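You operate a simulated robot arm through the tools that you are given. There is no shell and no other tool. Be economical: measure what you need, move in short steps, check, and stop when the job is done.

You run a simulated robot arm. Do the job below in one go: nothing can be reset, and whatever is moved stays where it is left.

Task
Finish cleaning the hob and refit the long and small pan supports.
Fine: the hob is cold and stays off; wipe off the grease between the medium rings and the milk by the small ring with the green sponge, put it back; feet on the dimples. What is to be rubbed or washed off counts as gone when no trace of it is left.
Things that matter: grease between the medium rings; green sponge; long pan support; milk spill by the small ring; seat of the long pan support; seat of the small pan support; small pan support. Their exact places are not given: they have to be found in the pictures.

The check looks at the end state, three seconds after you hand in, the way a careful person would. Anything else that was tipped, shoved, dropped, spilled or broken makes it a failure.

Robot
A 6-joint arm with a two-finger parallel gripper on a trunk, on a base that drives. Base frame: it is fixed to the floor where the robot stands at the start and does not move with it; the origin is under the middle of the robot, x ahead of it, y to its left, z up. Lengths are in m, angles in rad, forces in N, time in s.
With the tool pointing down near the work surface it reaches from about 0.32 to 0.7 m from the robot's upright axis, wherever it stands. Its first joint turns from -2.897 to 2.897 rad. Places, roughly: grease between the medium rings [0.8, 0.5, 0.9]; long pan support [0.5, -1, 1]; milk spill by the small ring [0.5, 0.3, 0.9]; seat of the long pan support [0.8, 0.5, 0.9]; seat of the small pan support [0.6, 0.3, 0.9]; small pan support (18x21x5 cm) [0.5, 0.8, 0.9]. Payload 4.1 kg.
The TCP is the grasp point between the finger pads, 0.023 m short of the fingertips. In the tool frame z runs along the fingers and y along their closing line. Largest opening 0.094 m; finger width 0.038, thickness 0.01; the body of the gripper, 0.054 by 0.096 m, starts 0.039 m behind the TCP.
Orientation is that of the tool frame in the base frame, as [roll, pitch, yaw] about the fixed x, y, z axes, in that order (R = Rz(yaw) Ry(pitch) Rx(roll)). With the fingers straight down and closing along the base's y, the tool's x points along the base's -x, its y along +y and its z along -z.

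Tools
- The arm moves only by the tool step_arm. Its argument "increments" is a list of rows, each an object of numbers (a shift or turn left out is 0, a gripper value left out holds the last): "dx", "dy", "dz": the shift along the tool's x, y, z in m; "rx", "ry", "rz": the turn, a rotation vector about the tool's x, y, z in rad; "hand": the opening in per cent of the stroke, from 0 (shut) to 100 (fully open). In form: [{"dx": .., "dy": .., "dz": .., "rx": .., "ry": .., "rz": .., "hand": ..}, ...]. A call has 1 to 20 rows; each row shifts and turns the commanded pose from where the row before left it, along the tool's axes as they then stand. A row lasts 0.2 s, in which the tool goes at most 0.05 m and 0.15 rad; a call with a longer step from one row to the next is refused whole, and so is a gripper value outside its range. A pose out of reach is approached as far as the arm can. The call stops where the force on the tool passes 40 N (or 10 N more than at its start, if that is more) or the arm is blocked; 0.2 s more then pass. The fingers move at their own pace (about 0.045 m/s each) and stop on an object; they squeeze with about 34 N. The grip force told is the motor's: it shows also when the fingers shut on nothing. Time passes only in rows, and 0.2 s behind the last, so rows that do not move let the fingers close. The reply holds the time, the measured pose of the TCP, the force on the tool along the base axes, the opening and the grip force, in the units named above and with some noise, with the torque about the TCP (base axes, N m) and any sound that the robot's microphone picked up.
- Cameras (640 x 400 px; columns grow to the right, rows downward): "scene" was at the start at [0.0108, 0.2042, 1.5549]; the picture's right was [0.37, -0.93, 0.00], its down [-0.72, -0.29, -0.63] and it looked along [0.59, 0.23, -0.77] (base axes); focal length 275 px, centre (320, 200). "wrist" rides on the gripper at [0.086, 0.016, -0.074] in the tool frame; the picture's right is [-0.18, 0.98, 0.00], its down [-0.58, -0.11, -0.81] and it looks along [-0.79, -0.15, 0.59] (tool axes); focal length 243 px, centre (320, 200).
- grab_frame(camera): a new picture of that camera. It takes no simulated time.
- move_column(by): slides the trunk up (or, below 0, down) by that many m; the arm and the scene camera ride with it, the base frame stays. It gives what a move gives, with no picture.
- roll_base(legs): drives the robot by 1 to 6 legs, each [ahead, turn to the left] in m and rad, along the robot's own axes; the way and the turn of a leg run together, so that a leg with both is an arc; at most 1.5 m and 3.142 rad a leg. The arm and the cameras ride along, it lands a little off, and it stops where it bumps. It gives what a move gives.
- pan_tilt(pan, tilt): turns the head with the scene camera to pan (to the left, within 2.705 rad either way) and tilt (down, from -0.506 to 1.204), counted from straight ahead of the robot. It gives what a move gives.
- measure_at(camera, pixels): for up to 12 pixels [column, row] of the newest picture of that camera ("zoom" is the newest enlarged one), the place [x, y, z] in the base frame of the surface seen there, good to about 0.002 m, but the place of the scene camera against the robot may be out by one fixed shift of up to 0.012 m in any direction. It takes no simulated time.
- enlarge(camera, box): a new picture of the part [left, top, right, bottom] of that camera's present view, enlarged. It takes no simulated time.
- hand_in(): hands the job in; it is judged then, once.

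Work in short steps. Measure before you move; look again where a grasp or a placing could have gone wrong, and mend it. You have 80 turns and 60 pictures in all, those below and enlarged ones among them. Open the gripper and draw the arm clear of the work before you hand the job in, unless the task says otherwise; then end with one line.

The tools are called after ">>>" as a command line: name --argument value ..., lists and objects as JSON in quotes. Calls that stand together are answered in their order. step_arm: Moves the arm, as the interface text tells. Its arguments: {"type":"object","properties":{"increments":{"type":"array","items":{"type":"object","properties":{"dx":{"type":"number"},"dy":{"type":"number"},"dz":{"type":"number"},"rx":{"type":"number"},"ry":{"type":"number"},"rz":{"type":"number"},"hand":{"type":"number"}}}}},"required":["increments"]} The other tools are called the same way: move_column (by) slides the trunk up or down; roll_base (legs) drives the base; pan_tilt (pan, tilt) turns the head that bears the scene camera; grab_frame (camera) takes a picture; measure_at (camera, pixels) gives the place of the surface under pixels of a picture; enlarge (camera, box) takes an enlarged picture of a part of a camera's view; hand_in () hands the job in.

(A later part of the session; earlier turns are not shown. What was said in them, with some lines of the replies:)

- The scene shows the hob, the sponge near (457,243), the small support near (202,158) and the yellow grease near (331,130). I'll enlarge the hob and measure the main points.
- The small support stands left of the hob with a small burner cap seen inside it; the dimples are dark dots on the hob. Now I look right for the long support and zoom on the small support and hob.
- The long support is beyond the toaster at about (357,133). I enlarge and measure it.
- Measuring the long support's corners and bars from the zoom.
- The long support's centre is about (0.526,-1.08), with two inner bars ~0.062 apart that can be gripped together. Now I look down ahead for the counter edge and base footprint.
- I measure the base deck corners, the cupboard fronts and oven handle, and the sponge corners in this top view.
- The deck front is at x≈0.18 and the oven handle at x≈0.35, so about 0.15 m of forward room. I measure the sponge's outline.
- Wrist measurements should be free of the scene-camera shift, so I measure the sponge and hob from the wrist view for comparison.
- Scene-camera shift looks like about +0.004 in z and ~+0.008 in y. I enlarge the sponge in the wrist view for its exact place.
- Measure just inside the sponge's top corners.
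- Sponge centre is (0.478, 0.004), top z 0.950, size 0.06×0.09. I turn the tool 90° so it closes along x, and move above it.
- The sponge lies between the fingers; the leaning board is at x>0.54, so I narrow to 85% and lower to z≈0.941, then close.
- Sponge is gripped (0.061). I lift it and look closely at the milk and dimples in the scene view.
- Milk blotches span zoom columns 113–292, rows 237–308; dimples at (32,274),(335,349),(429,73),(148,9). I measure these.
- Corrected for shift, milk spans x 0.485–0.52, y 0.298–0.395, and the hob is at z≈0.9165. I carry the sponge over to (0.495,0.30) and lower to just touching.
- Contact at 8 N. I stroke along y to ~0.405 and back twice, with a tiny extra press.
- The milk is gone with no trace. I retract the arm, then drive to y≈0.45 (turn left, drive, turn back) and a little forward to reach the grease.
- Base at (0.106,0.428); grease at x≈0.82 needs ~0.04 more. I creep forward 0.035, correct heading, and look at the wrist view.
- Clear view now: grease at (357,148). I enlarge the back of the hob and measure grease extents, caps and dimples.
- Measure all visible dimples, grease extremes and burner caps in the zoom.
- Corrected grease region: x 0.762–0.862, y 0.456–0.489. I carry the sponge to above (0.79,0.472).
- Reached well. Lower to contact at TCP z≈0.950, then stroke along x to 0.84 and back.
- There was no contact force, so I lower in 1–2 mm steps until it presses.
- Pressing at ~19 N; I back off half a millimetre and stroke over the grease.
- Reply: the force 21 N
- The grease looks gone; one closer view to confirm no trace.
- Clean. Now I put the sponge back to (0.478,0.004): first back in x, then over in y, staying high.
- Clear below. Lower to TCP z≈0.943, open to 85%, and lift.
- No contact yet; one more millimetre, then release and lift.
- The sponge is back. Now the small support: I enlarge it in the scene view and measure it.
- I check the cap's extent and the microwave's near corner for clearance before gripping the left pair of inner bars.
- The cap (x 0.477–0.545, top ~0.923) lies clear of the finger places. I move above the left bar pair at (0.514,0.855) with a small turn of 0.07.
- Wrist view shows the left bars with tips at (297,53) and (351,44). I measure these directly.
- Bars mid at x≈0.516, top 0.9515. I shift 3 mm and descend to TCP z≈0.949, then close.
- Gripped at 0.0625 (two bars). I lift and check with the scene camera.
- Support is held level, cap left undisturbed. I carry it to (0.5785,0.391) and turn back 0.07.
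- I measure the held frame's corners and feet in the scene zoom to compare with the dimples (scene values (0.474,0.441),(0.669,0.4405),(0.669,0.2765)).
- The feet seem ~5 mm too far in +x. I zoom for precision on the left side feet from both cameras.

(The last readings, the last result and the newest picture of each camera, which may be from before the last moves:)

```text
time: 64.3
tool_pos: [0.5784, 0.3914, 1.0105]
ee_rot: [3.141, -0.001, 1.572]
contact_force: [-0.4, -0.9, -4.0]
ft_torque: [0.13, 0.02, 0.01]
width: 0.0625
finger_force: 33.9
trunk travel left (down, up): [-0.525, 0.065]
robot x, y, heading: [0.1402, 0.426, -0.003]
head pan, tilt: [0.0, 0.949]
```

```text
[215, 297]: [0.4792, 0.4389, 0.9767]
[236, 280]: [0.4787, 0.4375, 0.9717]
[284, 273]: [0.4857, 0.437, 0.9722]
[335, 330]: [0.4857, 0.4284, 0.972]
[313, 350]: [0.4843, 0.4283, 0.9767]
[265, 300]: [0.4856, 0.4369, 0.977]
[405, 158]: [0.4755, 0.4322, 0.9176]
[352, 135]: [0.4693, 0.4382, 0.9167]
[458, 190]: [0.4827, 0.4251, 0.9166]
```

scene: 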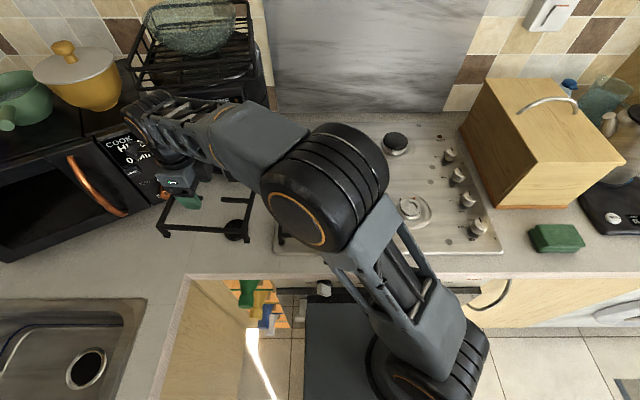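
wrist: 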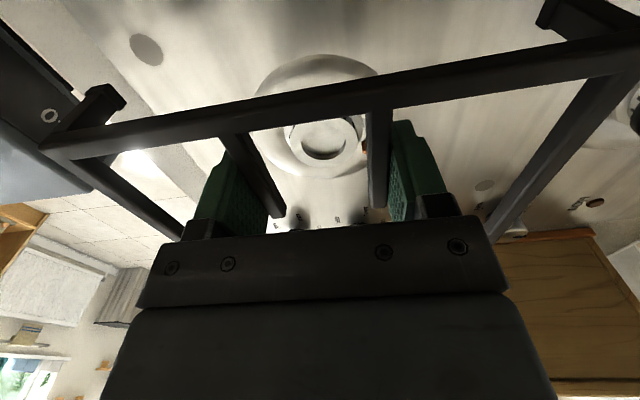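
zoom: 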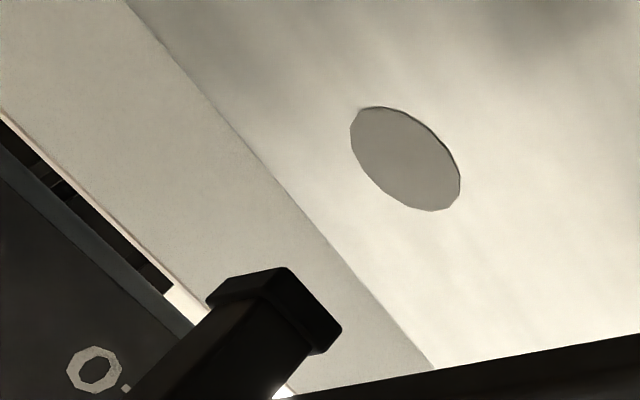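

Near-left foot centre (0.481,0.4335) vs dimple (0.4755,0.432). I shift −5.7 mm in x, −1 mm in y, lower 0.04, and recheck.

>>> step_arm --increments '[{"dy": -0.0057, "dx": -0.001}, {"dz": 0.02}, {"dz": 0.02}, {}]'

>>> grab_frame --camera "wrist"

>>> enlarge --camera "scene" --box '[370, 150, 490, 250]'

```text
time: 65.3
tool_pos: [0.5716, 0.3882, 0.9691]
ee_rot: [3.141, 0.0, 1.57]
contact_force: [-0.3, 0.3, -4.0]
ft_torque: [0.15, 0.02, -0.02]
width: 0.0626
finger_force: 34.8
trunk travel left (down, up): [-0.525, 0.065]
robot x, y, heading: [0.143, 0.4301, -0.004]
head pan, tilt: [0.0, 0.949]
```

```text
32 pictures are left
```

wrist: 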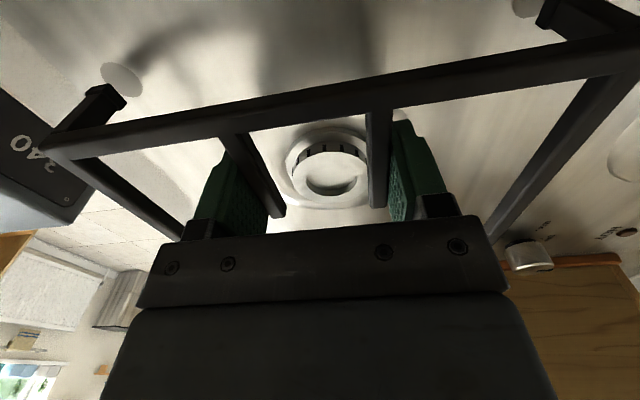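

```text
4.00 times, centred on (430, 200) of scene
```

zoom: 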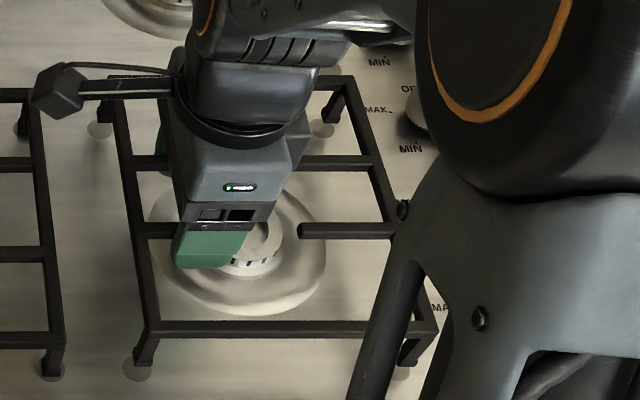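

All four feet and dimples are visible. I measure each pair.

>>> measure_at --camera "zoom" --pixels '[[144, 360], [132, 372], [408, 360], [398, 374], [106, 117], [95, 130], [330, 114], [323, 130], [150, 326], [418, 326]]'

>>> measure_at --camera "wrist" --pixels '[[123, 76], [108, 92], [126, 101], [92, 92], [544, 15], [526, 8], [544, 25]]'

```text
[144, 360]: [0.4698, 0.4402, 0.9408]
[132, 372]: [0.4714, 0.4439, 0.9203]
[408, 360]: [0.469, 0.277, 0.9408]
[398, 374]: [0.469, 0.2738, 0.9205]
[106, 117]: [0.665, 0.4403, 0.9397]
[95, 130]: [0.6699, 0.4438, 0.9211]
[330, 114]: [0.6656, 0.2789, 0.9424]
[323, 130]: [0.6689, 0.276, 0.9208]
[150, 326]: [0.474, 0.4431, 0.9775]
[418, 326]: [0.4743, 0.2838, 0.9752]
```

```text
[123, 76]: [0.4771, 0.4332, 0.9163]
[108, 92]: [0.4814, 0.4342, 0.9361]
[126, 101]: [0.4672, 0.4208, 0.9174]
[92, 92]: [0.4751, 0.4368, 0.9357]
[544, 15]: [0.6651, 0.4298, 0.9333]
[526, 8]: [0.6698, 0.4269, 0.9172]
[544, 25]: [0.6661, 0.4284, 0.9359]
```

Feet and dimples agree within ~1 mm. I lower until contact.

>>> step_arm --increments '[{"dz": 0.008}, {"dz": 0.004}, {}]'

>>> step_arm --increments '[{"dz": 0.0015}, {"dz": 0.0015}, {}]'

```text
time: 66.1
tool_pos: [0.5725, 0.3896, 0.9564]
ee_rot: [3.142, 0.001, 1.568]
contact_force: [0.1, 1.1, -3.5]
ft_torque: [0.18, 0.02, 0.0]
width: 0.0626
finger_force: 34.1
trunk travel left (down, up): [-0.525, 0.065]
robot x, y, heading: [0.1444, 0.4281, -0.005]
head pan, tilt: [0.0, 0.949]
```

```text
time: 66.9
tool_pos: [0.5718, 0.3897, 0.9562]
ee_rot: [3.136, 0.0, 1.569]
contact_force: [0.3, 0.4, 27.1]
ft_torque: [-0.04, 0.02, 0.03]
width: 0.0626
finger_force: 34.1
trunk travel left (down, up): [-0.525, 0.065]
robot x, y, heading: [0.1433, 0.4265, 0.005]
head pan, tilt: [0.0, 0.949]
```

Feet are down. I ease off 2 mm, open, and lift straight up.

>>> step_arm --increments '[{"dz": -0.0018}, {}, {"hand": 85}, {}, {}, {"dz": -0.03}, {"dz": -0.04}, {"dz": -0.045}, {"dz": -0.045}, {"dz": -0.045}, {"dx": -0.04}, {"dx": -0.045}, {"dx": -0.045}, {"dx": -0.045}]'

>>> enlarge --camera "scene" --box '[370, 150, 490, 250]'

```text
time: 69.9
tool_pos: [0.5719, 0.2133, 1.1605]
ee_rot: [-3.141, -0.001, 1.571]
contact_force: [0.2, -0.6, 0.0]
ft_torque: [0.04, 0.01, 0.03]
width: 0.0795
finger_force: 0.1
trunk travel left (down, up): [-0.525, 0.065]
robot x, y, heading: [0.141, 0.4291, 0.005]
head pan, tilt: [0.0, 0.949]
```

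```text
4.00 times, centred on (430, 200) of scene
```

zoom: 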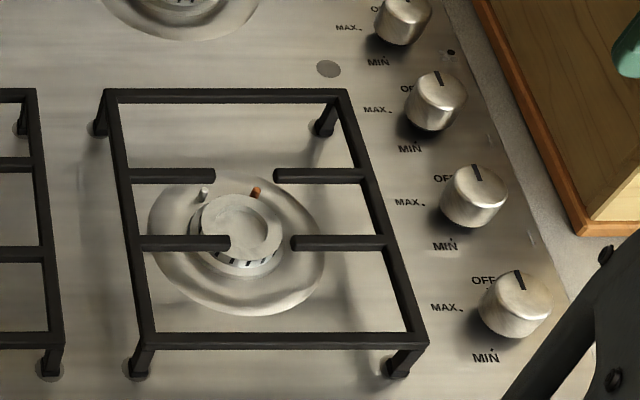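

The small support sits on its dimples. I retract the arm in front of the body and drive to the long support: back 0.14, turn right, 1.45 m, turn left.

>>> step_arm --increments '[{"dz": -0.04, "dx": 0.04}, {"dx": 0.045, "dy": -0.015}, {"dx": 0.045, "dy": -0.02}, {"dx": 0.045, "dy": -0.02}, {"dx": 0.03, "dy": -0.02}]'

>>> roll_base --legs '[[-0.15, 0], [0, -1.571], [1.45, 0], [0, 1.571]]'

>>> grab_frame --camera "scene"

```text
refused: row 1 steps farther than a row can; nothing moved
```

```text
time: 85.6
tool_pos: [0.4149, -1.2338, 1.1621]
ee_rot: [3.141, -0.001, 1.557]
contact_force: [0.2, 1.0, -0.5]
ft_torque: [0.01, 0.02, -0.02]
width: 0.08
finger_force: 0.0
trunk travel left (down, up): [-0.525, 0.065]
robot x, y, heading: [-0.0146, -1.0171, -0.019]
head pan, tilt: [0.0, 0.949]
```

```text
29 pictures are left
```

scene: 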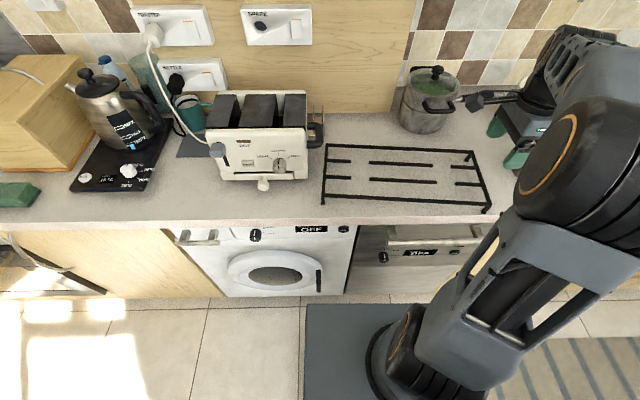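

The arm step was refused, yet the drive went clear; everything on the counter stands. The long support is in full view; I enlarge and measure it.

>>> enlarge --camera "scene" --box '[310, 125, 510, 225]'

```text
3.20 times, centred on (410, 175) of scene
```

zoom: 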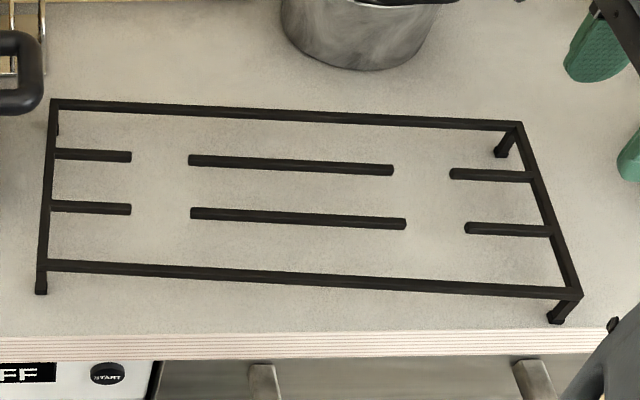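

>>> measure_at --camera "zoom" --pixels '[[54, 103], [518, 126], [577, 294], [43, 265], [191, 160], [391, 171], [193, 212], [403, 224], [290, 165], [298, 218], [20, 75], [330, 60]]'

```text
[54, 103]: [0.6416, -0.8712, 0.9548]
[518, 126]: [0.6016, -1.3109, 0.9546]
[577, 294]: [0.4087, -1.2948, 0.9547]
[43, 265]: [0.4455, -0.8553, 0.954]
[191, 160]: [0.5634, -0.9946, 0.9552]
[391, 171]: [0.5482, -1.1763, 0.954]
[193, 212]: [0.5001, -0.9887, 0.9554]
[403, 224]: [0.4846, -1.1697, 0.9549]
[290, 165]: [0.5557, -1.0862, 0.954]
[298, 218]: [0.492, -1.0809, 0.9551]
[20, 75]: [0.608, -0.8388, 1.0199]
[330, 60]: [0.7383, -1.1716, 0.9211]
```

Bars centre (0.524,−1.0835) scene, yaw −0.0875. I move above with a matching turn and check with the wrist camera.

>>> step_arm --increments '[{"rz": 0.074, "hand": 100}, {"dx": 0.035, "dy": 0.03}, {"dx": 0.035, "dy": 0.03}, {"dx": 0.035, "dy": 0.03}, {"dx": 0.03, "dy": 0.025}, {"dz": 0.03}, {}]'

>>> grab_frame --camera "wrist"

```text
time: 87.2
tool_pos: [0.541, -1.1097, 1.131]
ee_rot: [-3.14, -0.001, 1.48]
contact_force: [0.9, -0.5, -0.2]
ft_torque: [-0.01, 0.03, 0.02]
width: 0.0939
finger_force: 0.1
trunk travel left (down, up): [-0.525, 0.065]
robot x, y, heading: [-0.0097, -1.0149, -0.02]
head pan, tilt: [0.0, 0.949]
```

```text
27 pictures are left
```

wrist: 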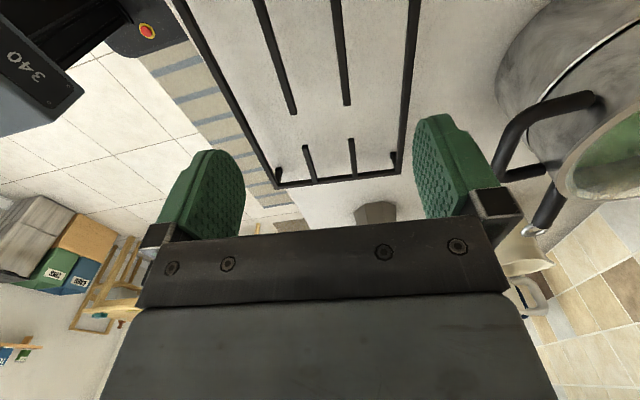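

Bars seen at (275,55) and (338,50); the pan handle at (520,130). I measure these.

>>> measure_at --camera "wrist" --pixels '[[292, 107], [347, 99], [264, 15], [335, 12], [278, 60], [341, 55], [280, 180], [395, 172], [540, 110], [510, 160], [545, 210], [590, 98]]'

```text
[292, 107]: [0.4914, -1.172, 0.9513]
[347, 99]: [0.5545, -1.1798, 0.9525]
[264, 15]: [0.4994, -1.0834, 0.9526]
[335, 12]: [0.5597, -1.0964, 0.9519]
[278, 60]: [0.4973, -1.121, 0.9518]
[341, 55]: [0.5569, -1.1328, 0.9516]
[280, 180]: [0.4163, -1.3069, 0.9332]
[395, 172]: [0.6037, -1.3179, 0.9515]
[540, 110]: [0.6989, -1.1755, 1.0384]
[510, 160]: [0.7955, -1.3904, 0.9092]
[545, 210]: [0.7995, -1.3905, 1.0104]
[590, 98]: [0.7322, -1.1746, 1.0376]
```

Target TCP (0.529,−1.088). I shift, descend to z≈0.949, and close on both bars.

>>> step_arm --increments '[{"dx": 0.0205, "dy": -0.0139}, {"dz": 0.04}, {"dz": 0.04}, {"dz": 0.04}, {"dz": 0.025}, {}]'

>>> grab_frame --camera "wrist"

```text
time: 88.6
tool_pos: [0.5304, -1.0876, 0.9852]
ee_rot: [-3.141, -0.001, 1.479]
contact_force: [0.0, 0.5, -0.2]
ft_torque: [0.01, -0.02, -0.02]
width: 0.0941
finger_force: 0.0
trunk travel left (down, up): [-0.525, 0.065]
robot x, y, heading: [-0.0133, -1.0156, -0.017]
head pan, tilt: [0.0, 0.949]
```

```text
26 pictures are left
```

wrist: 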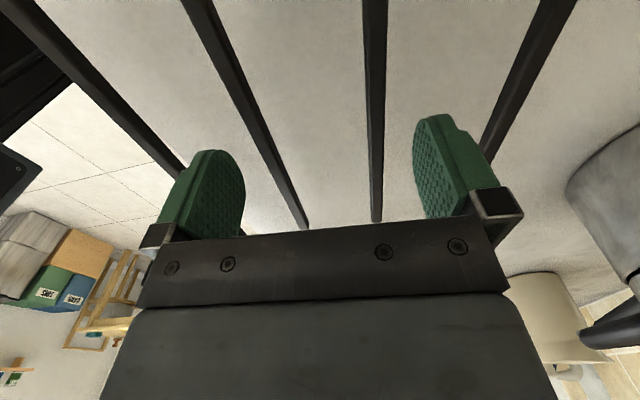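

Both inner bars are between the fingers. Descend the last 36 mm and close.

>>> step_arm --increments '[{"dz": 0.02}, {"dz": 0.016}, {}, {"hand": 0}, {}, {}, {}]'

>>> step_arm --increments '[{"dz": -0.015}, {"dz": -0.03}, {}]'

>>> grab_frame --camera "scene"

```text
time: 90.2
tool_pos: [0.5295, -1.0872, 0.9493]
ee_rot: [-3.141, -0.001, 1.479]
contact_force: [-1.7, -0.2, 0.7]
ft_torque: [-0.46, 0.35, -0.15]
width: 0.073
finger_force: 34.0
trunk travel left (down, up): [-0.525, 0.065]
robot x, y, heading: [-0.0103, -1.0122, -0.02]
head pan, tilt: [0.0, 0.949]
```

```text
time: 91.0
tool_pos: [0.5304, -1.088, 0.9943]
ee_rot: [3.141, 0.0, 1.48]
contact_force: [0.6, 0.0, -7.4]
ft_torque: [0.06, -0.04, -0.02]
width: 0.0731
finger_force: 33.8
trunk travel left (down, up): [-0.525, 0.065]
robot x, y, heading: [-0.0125, -1.0147, -0.014]
head pan, tilt: [0.0, 0.949]
```

```text
25 pictures are left
```

scene: 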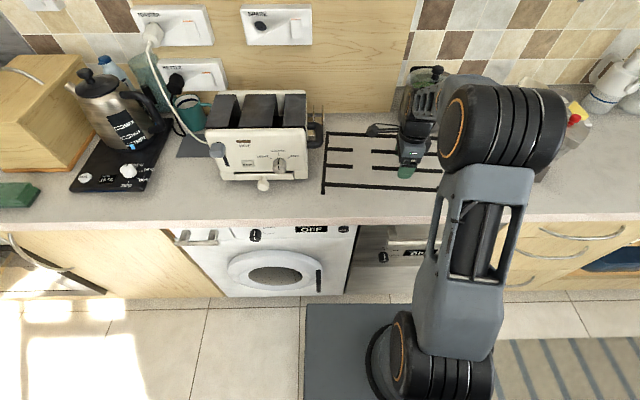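

The whole support lifts (7 N). I measure arm link positions to keep the support clear of the forearm while carrying.

>>> measure_at --camera "scene" --pixels '[[500, 130], [530, 170], [470, 240], [480, 190], [440, 320], [410, 350], [450, 90], [425, 100], [440, 200], [280, 105], [120, 75], [225, 105]]'

```text
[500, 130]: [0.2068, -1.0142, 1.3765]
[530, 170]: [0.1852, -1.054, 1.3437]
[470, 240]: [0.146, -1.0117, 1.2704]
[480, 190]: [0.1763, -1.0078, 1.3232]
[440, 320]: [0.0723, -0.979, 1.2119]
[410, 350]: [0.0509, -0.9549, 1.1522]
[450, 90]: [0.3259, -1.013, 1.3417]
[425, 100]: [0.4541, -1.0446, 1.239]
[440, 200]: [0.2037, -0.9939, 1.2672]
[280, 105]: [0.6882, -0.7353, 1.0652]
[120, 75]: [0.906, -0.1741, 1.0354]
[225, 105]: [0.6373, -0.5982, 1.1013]
```

Elbow is at x≈0.2, z≈1.37, so I'll keep the support ~0.5 m out. I lift to z≈1.23 and verify.

>>> step_arm --increments '[{"dz": -0.045}, {"dz": -0.045}, {"dz": -0.045}, {"dz": -0.045}, {"dz": -0.045}, {"dz": -0.015, "dy": -0.03}, {}]'

>>> grab_frame --camera "scene"

```text
time: 92.6
tool_pos: [0.5001, -1.0858, 1.2347]
ee_rot: [-3.139, 0.0, 1.48]
contact_force: [-0.1, 1.1, -7.4]
ft_torque: [0.04, 0.0, -0.01]
width: 0.0728
finger_force: 34.0
trunk travel left (down, up): [-0.525, 0.065]
robot x, y, heading: [-0.0123, -1.0144, -0.02]
head pan, tilt: [0.0, 0.949]
```

```text
24 pictures are left
```

scene: 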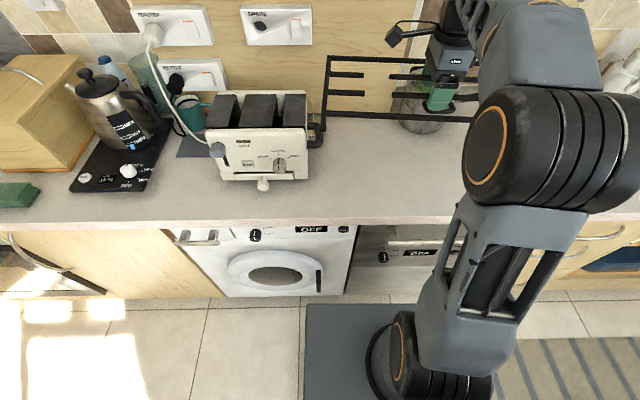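

Lifted cleanly. Drive back 0.2, turn left, 1.45 m, turn right.

>>> roll_base --legs '[[-0.2, 0], [0, 1.589], [1.45, 0], [0, -1.571]]'

>>> grab_frame --camera "scene"

```text
time: 108.7
tool_pos: [0.3101, 0.3683, 1.2356]
ee_rot: [-3.142, -0.001, 1.485]
contact_force: [-0.2, -0.6, -6.8]
ft_torque: [0.1, 0.0, -0.02]
width: 0.0727
finger_force: 34.0
trunk travel left (down, up): [-0.525, 0.065]
robot x, y, heading: [-0.1992, 0.4359, -0.014]
head pan, tilt: [0.0, 0.949]
```

```text
23 pictures are left
```

scene: 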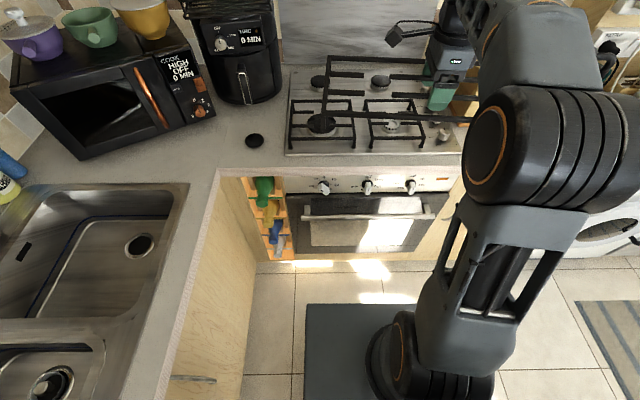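

Arrived at (−0.199,0.436). I check the air fryer's and its rack's extents near the hob's left rear.

>>> pan_tilt --pan 0.0 --tilt 0.65

>>> grab_frame --camera "scene"

```text
time: 109.5
tool_pos: [0.31, 0.3688, 1.2347]
ee_rot: [-3.139, 0.0, 1.485]
contact_force: [0.7, -0.3, -8.5]
ft_torque: [0.03, 0.0, 0.0]
width: 0.0728
finger_force: 34.3
trunk travel left (down, up): [-0.525, 0.065]
robot x, y, heading: [-0.2011, 0.4367, -0.012]
head pan, tilt: [0.0, 0.649]
```

```text
22 pictures are left
```

scene: 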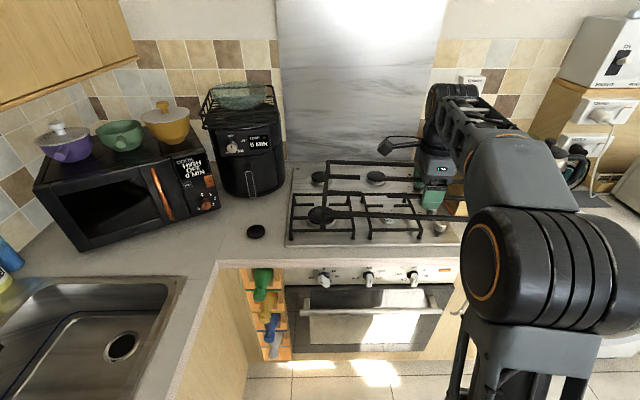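

>>> measure_at --camera "scene" --pixels '[[281, 150], [284, 165], [275, 95], [282, 130], [275, 185], [265, 105], [293, 168], [255, 130], [279, 110], [300, 60]]'

>>> enlarge --camera "scene" --box '[195, 70, 345, 210]'

```text
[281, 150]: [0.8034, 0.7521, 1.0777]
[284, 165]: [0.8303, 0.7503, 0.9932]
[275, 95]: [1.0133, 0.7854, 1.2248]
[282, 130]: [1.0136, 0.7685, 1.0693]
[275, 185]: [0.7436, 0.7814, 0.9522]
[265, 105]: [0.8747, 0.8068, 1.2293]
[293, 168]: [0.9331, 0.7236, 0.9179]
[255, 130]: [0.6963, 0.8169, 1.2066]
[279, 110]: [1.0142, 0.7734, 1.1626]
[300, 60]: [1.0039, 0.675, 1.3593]
```

```text
2.86 times, centred on (270, 140) of scene
```

zoom: 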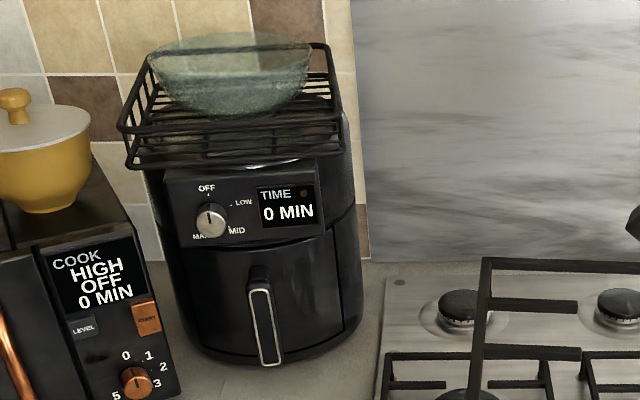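

Fryer's right face is at y≈0.744 and the support's left end will be ~0.70, leaving ~4 cm. I square the support, centre it in y, and drive forward 0.35.

>>> step_arm --increments '[{"rz": -0.07}, {"dx": 0.03}, {"dx": 0.03}, {"dx": 0.02}, {}]'

>>> roll_base --legs '[[0.345, 0.013]]'

>>> pan_tilt --pan 0.0 --tilt 0.85

>>> grab_frame --camera "scene"

```text
time: 110.7
tool_pos: [0.3112, 0.4499, 1.2343]
ee_rot: [-3.14, 0.001, 1.554]
contact_force: [0.1, 0.1, -8.1]
ft_torque: [0.04, -0.03, 0.03]
width: 0.073
finger_force: 34.1
trunk travel left (down, up): [-0.525, 0.065]
robot x, y, heading: [-0.2038, 0.4357, -0.012]
head pan, tilt: [0.0, 0.649]
```

```text
time: 112.9
tool_pos: [0.6539, 0.4537, 1.234]
ee_rot: [-3.138, 0.0, 1.566]
contact_force: [-0.2, -0.6, -8.4]
ft_torque: [0.05, 0.02, 0.0]
width: 0.0728
finger_force: 33.7
trunk travel left (down, up): [-0.525, 0.065]
robot x, y, heading: [0.141, 0.4358, 0.003]
head pan, tilt: [0.0, 0.649]
```

```text
time: 113.7
tool_pos: [0.6516, 0.4535, 1.2343]
ee_rot: [-3.14, -0.001, 1.568]
contact_force: [0.0, 0.2, -7.8]
ft_torque: [0.04, -0.01, 0.0]
width: 0.0727
finger_force: 33.9
trunk travel left (down, up): [-0.525, 0.065]
robot x, y, heading: [0.1408, 0.4368, -0.003]
head pan, tilt: [0.0, 0.85]
```

```text
20 pictures are left
```

scene: 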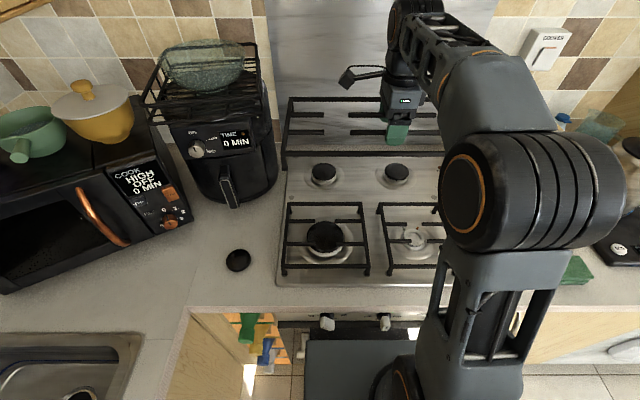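

Now I move to about (0.815,0.465,1.08) above the rear seat, then measure the feet against dimples.

>>> step_arm --increments '[{"dx": 0.011, "dy": 0.03}, {"dy": 0.045}, {"dy": 0.045}, {"dy": 0.043}, {"dz": 0.04}, {"dz": 0.04}, {"dz": 0.04}, {"dz": 0.035}, {}]'

>>> enlarge --camera "scene" --box '[265, 110, 465, 235]'

```text
time: 115.7
tool_pos: [0.7754, 0.4649, 1.0705]
ee_rot: [-3.14, -0.001, 1.569]
contact_force: [0.2, 0.0, -7.0]
ft_torque: [0.0, -0.01, 0.0]
width: 0.0727
finger_force: 34.0
out of reach, approached as far as the arm can: row 4
trunk travel left (down, up): [-0.525, 0.065]
robot x, y, heading: [0.1431, 0.435, 0.002]
head pan, tilt: [0.0, 0.85]
```

```text
3.20 times, centred on (365, 172) of scene
```

zoom: 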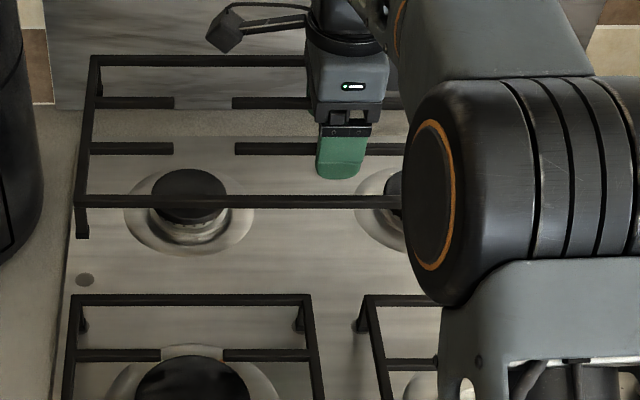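

Reach was short at that height; I lower to z≈1.02 and advance in x to ~0.83.

>>> step_arm --increments '[{"dz": 0.025}, {"dz": 0.025}, {"dy": 0.02, "dx": 0.004}, {"dy": 0.02, "dx": 0.004}, {"dy": 0.015}, {}]'

>>> enlarge --camera "scene" --box '[265, 110, 465, 235]'

>>> grab_frame --camera "wrist"

```text
time: 117.1
tool_pos: [0.8309, 0.472, 1.0189]
ee_rot: [-3.139, 0.0, 1.567]
contact_force: [-0.4, -0.2, -7.2]
ft_torque: [0.05, -0.02, -0.01]
width: 0.0727
finger_force: 33.9
trunk travel left (down, up): [-0.525, 0.065]
robot x, y, heading: [0.1389, 0.4366, 0.002]
head pan, tilt: [0.0, 0.85]
```

```text
3.20 times, centred on (365, 172) of scene
```

zoom: 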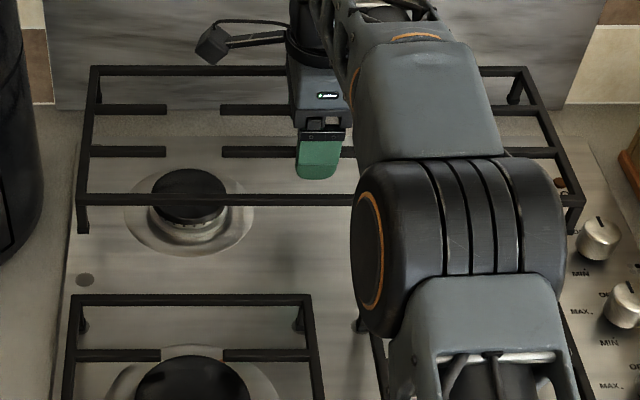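

```text
17 pictures are left
```

wrist: 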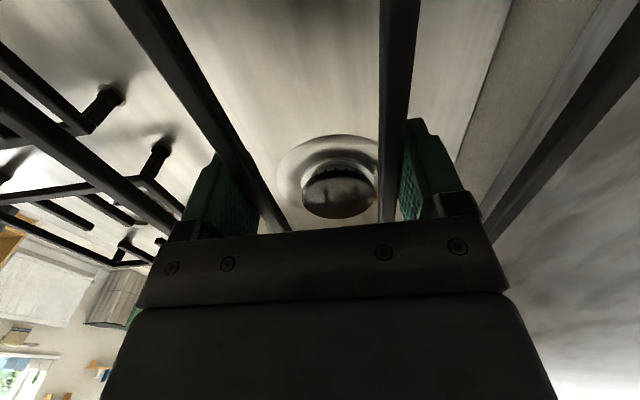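

I measure feet and frame corners in the zoom against dimples (scene (0.728,0.7015),(0.728,0.2572),(0.9256,0.7026),(0.9253,0.2569)).

>>> measure_at --camera "zoom" --pixels '[[83, 228], [572, 228], [512, 99], [80, 203], [577, 199], [96, 70], [522, 72], [85, 280], [330, 201], [94, 92]]'

```text
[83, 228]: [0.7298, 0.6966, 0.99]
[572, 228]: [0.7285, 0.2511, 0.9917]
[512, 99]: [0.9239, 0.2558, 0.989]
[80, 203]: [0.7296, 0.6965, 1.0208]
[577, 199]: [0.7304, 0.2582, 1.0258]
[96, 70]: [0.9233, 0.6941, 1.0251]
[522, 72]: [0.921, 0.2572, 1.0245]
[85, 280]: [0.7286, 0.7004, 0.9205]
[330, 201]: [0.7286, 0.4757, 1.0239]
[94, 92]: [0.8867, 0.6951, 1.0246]
```

Feet need about −5 mm in x and +5 mm in y. I correct and lower to ~2 cm above, then recheck.

>>> step_arm --increments '[{"dx": 0.005, "dy": -0.005}, {"dz": 0.02}, {"dz": 0.02}, {}]'

>>> enlarge --camera "scene" --box '[265, 110, 465, 235]'

```text
time: 118.1
tool_pos: [0.8266, 0.4772, 0.9783]
ee_rot: [-3.139, 0.001, 1.566]
contact_force: [0.5, 0.0, -7.9]
ft_torque: [0.06, 0.0, 0.0]
width: 0.0727
finger_force: 34.2
trunk travel left (down, up): [-0.525, 0.065]
robot x, y, heading: [0.1413, 0.4405, 0.002]
head pan, tilt: [0.0, 0.85]
```

```text
3.20 times, centred on (365, 172) of scene
```

zoom: 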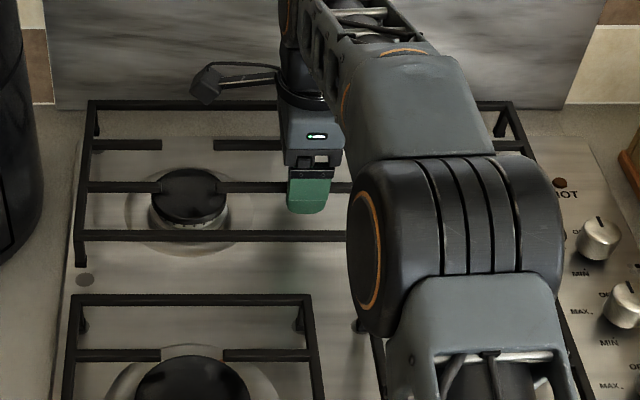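

>>> measure_at --camera "zoom" --pixels '[[80, 262], [76, 260], [85, 262], [85, 280], [95, 131], [498, 131], [503, 131], [80, 238], [93, 104], [510, 106]]'

```text
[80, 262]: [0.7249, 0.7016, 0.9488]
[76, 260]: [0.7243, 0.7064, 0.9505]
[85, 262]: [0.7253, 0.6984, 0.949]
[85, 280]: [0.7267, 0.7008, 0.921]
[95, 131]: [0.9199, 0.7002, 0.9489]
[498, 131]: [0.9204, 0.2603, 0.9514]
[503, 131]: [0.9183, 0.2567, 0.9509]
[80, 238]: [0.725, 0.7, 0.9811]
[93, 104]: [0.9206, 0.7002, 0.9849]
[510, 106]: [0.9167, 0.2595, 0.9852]
```

All within ~2 mm of the dimples. I lower until contact.

>>> step_arm --increments '[{"dz": 0.01}, {"dz": 0.008}, {}]'

>>> step_arm --increments '[{"dz": 0.0015}, {"dz": 0.0015}, {}]'

```text
time: 118.9
tool_pos: [0.8271, 0.4759, 0.9606]
ee_rot: [-3.138, -0.001, 1.567]
contact_force: [0.1, -0.2, -7.4]
ft_torque: [0.03, -0.02, 0.01]
width: 0.0729
finger_force: 33.5
trunk travel left (down, up): [-0.525, 0.065]
robot x, y, heading: [0.1377, 0.4372, 0.003]
head pan, tilt: [0.0, 0.85]
```

```text
time: 119.7
tool_pos: [0.8272, 0.476, 0.9575]
ee_rot: [-3.141, 0.0, 1.567]
contact_force: [0.2, -0.3, -7.1]
ft_torque: [0.07, -0.03, 0.0]
width: 0.0724
finger_force: 33.8
trunk travel left (down, up): [-0.525, 0.065]
robot x, y, heading: [0.1412, 0.4357, -0.0]
head pan, tilt: [0.0, 0.85]
```

>>> step_arm --increments '[{"dz": 0.0012}, {}]'

>>> step_arm --increments '[{"dz": 0.0012}, {}]'

```text
time: 120.3
tool_pos: [0.8258, 0.4777, 0.9576]
ee_rot: [-3.141, -0.001, 1.568]
contact_force: [-0.9, 0.2, -4.9]
ft_torque: [-0.28, -0.17, -0.18]
width: 0.073
finger_force: 34.0
trunk travel left (down, up): [-0.525, 0.065]
robot x, y, heading: [0.1428, 0.4345, 0.003]
head pan, tilt: [0.0, 0.85]
```

```text
time: 120.9
tool_pos: [0.8261, 0.4767, 0.9562]
ee_rot: [3.139, 0.001, 1.567]
contact_force: [0.6, -0.2, 0.0]
ft_torque: [-0.47, -0.49, -0.16]
width: 0.0727
finger_force: 34.2
trunk travel left (down, up): [-0.525, 0.065]
robot x, y, heading: [0.1383, 0.4347, 0.003]
head pan, tilt: [0.0, 0.85]
```

The full weight is now on the hob (force ~0). I open to 100% (bars 0.073 wide) and lift straight up, then withdraw.

>>> step_arm --increments '[{"hand": 100}, {}, {}, {"dz": -0.02}, {"dz": -0.03}, {"dz": -0.04}, {"dz": -0.03, "dy": -0.03}, {"dz": -0.03, "dy": -0.035}, {"dz": -0.03, "dy": -0.035}, {"dz": -0.02, "dy": -0.04}, {"dy": -0.045}, {"dy": -0.045}, {"dy": -0.045}, {"dx": -0.045}, {"dx": -0.045}, {"dx": -0.045}, {"dx": -0.045}]'

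>>> enlarge --camera "scene" --box '[265, 110, 505, 260]'

```text
time: 124.5
tool_pos: [0.5506, 0.2963, 1.1582]
ee_rot: [-3.14, -0.002, 1.567]
contact_force: [0.0, -1.0, -0.3]
ft_torque: [0.03, 0.01, 0.02]
width: 0.0943
finger_force: 0.1
trunk travel left (down, up): [-0.525, 0.065]
robot x, y, heading: [0.1368, 0.4384, 0.003]
head pan, tilt: [0.0, 0.85]
```

```text
2.67 times, centred on (385, 185) of scene
```

zoom: 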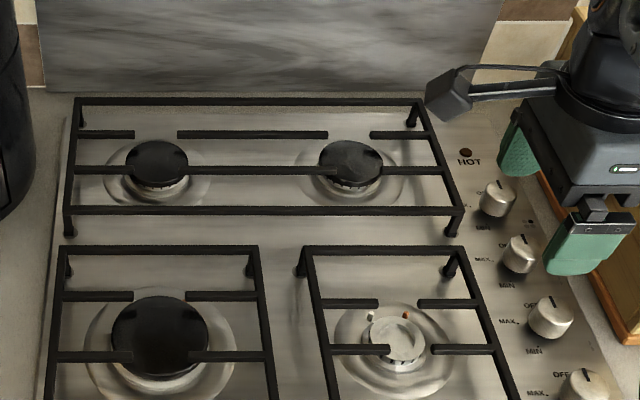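

Both supports are in place. I zoom on the long support's feet to verify they cover the dimples.

>>> enlarge --camera "scene" --box '[278, 180, 318, 205]'

>>> enlarge --camera "scene" --box '[410, 140, 450, 205]'

>>> enlarge --camera "scene" --box '[360, 195, 480, 285]'

```text
16.00 times, centred on (298, 192) of scene
```

zoom: 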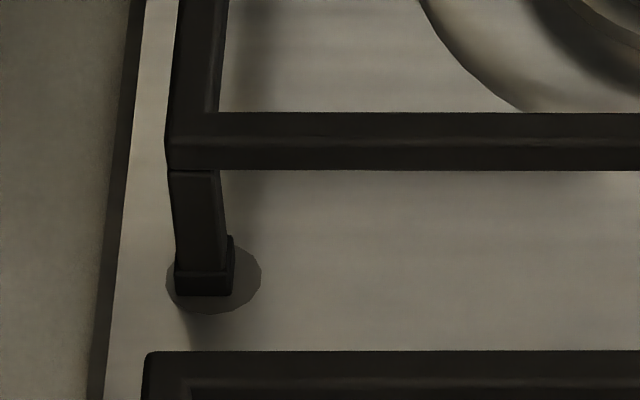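

```text
6.15 times, centred on (430, 172) of scene
```

zoom: 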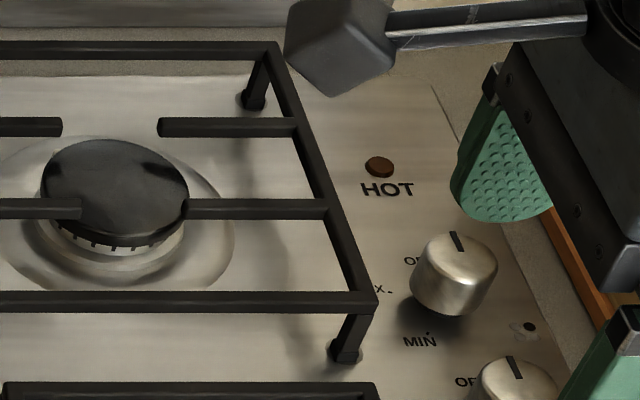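

```text
4.44 times, centred on (420, 240) of scene
```

zoom: 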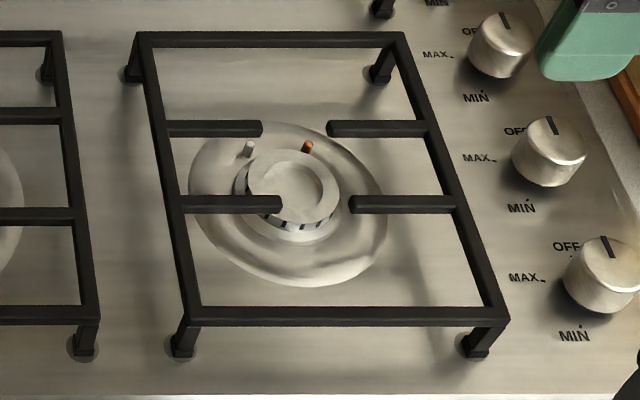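

All feet sit on their dimples. I draw the arm up and back clear of the hob.

>>> step_arm --increments '[{"dz": -0.04}, {"dy": -0.03}, {"dy": -0.03}, {}]'

>>> roll_base --legs '[[-0.15, 0]]'

>>> grab_frame --camera "scene"

```text
time: 125.5
tool_pos: [0.4891, 0.2978, 1.1976]
ee_rot: [3.139, 0.001, 1.568]
contact_force: [-0.5, 0.6, 0.5]
ft_torque: [-0.02, -0.03, -0.04]
width: 0.0937
finger_force: 0.1
trunk travel left (down, up): [-0.525, 0.065]
robot x, y, heading: [0.1372, 0.4374, 0.0]
head pan, tilt: [0.0, 0.85]
```

```text
time: 126.8
tool_pos: [0.3396, 0.299, 1.1973]
ee_rot: [-3.14, 0.001, 1.569]
contact_force: [-0.6, -0.5, 1.2]
ft_torque: [-0.02, 0.01, 0.04]
width: 0.0939
finger_force: 0.1
trunk travel left (down, up): [-0.525, 0.065]
robot x, y, heading: [-0.0122, 0.4328, 0.001]
head pan, tilt: [0.0, 0.85]
```

```text
11 pictures are left
```

scene: 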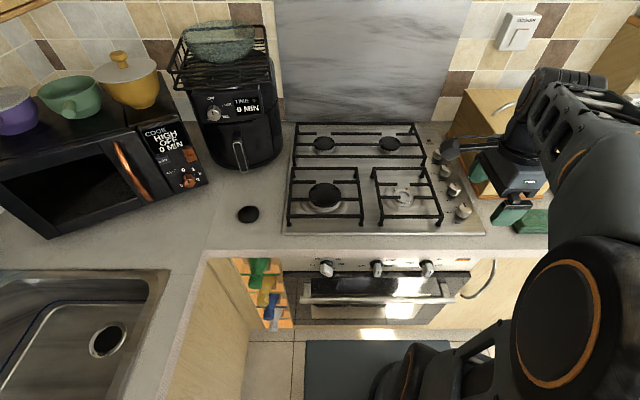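

The hob is clean, both supports are seated, the sponge is back, and nothing else has moved. I hand in.

>>> hand_in

```text
The job is handed in.
```

The milk and grease are wiped off with no trace showing in the pictures. The green sponge is back in its place, and the long and small pan supports stand with their feet on the dimples. The small ring's loose burner cap was not part of the job, so I left it on the counter.
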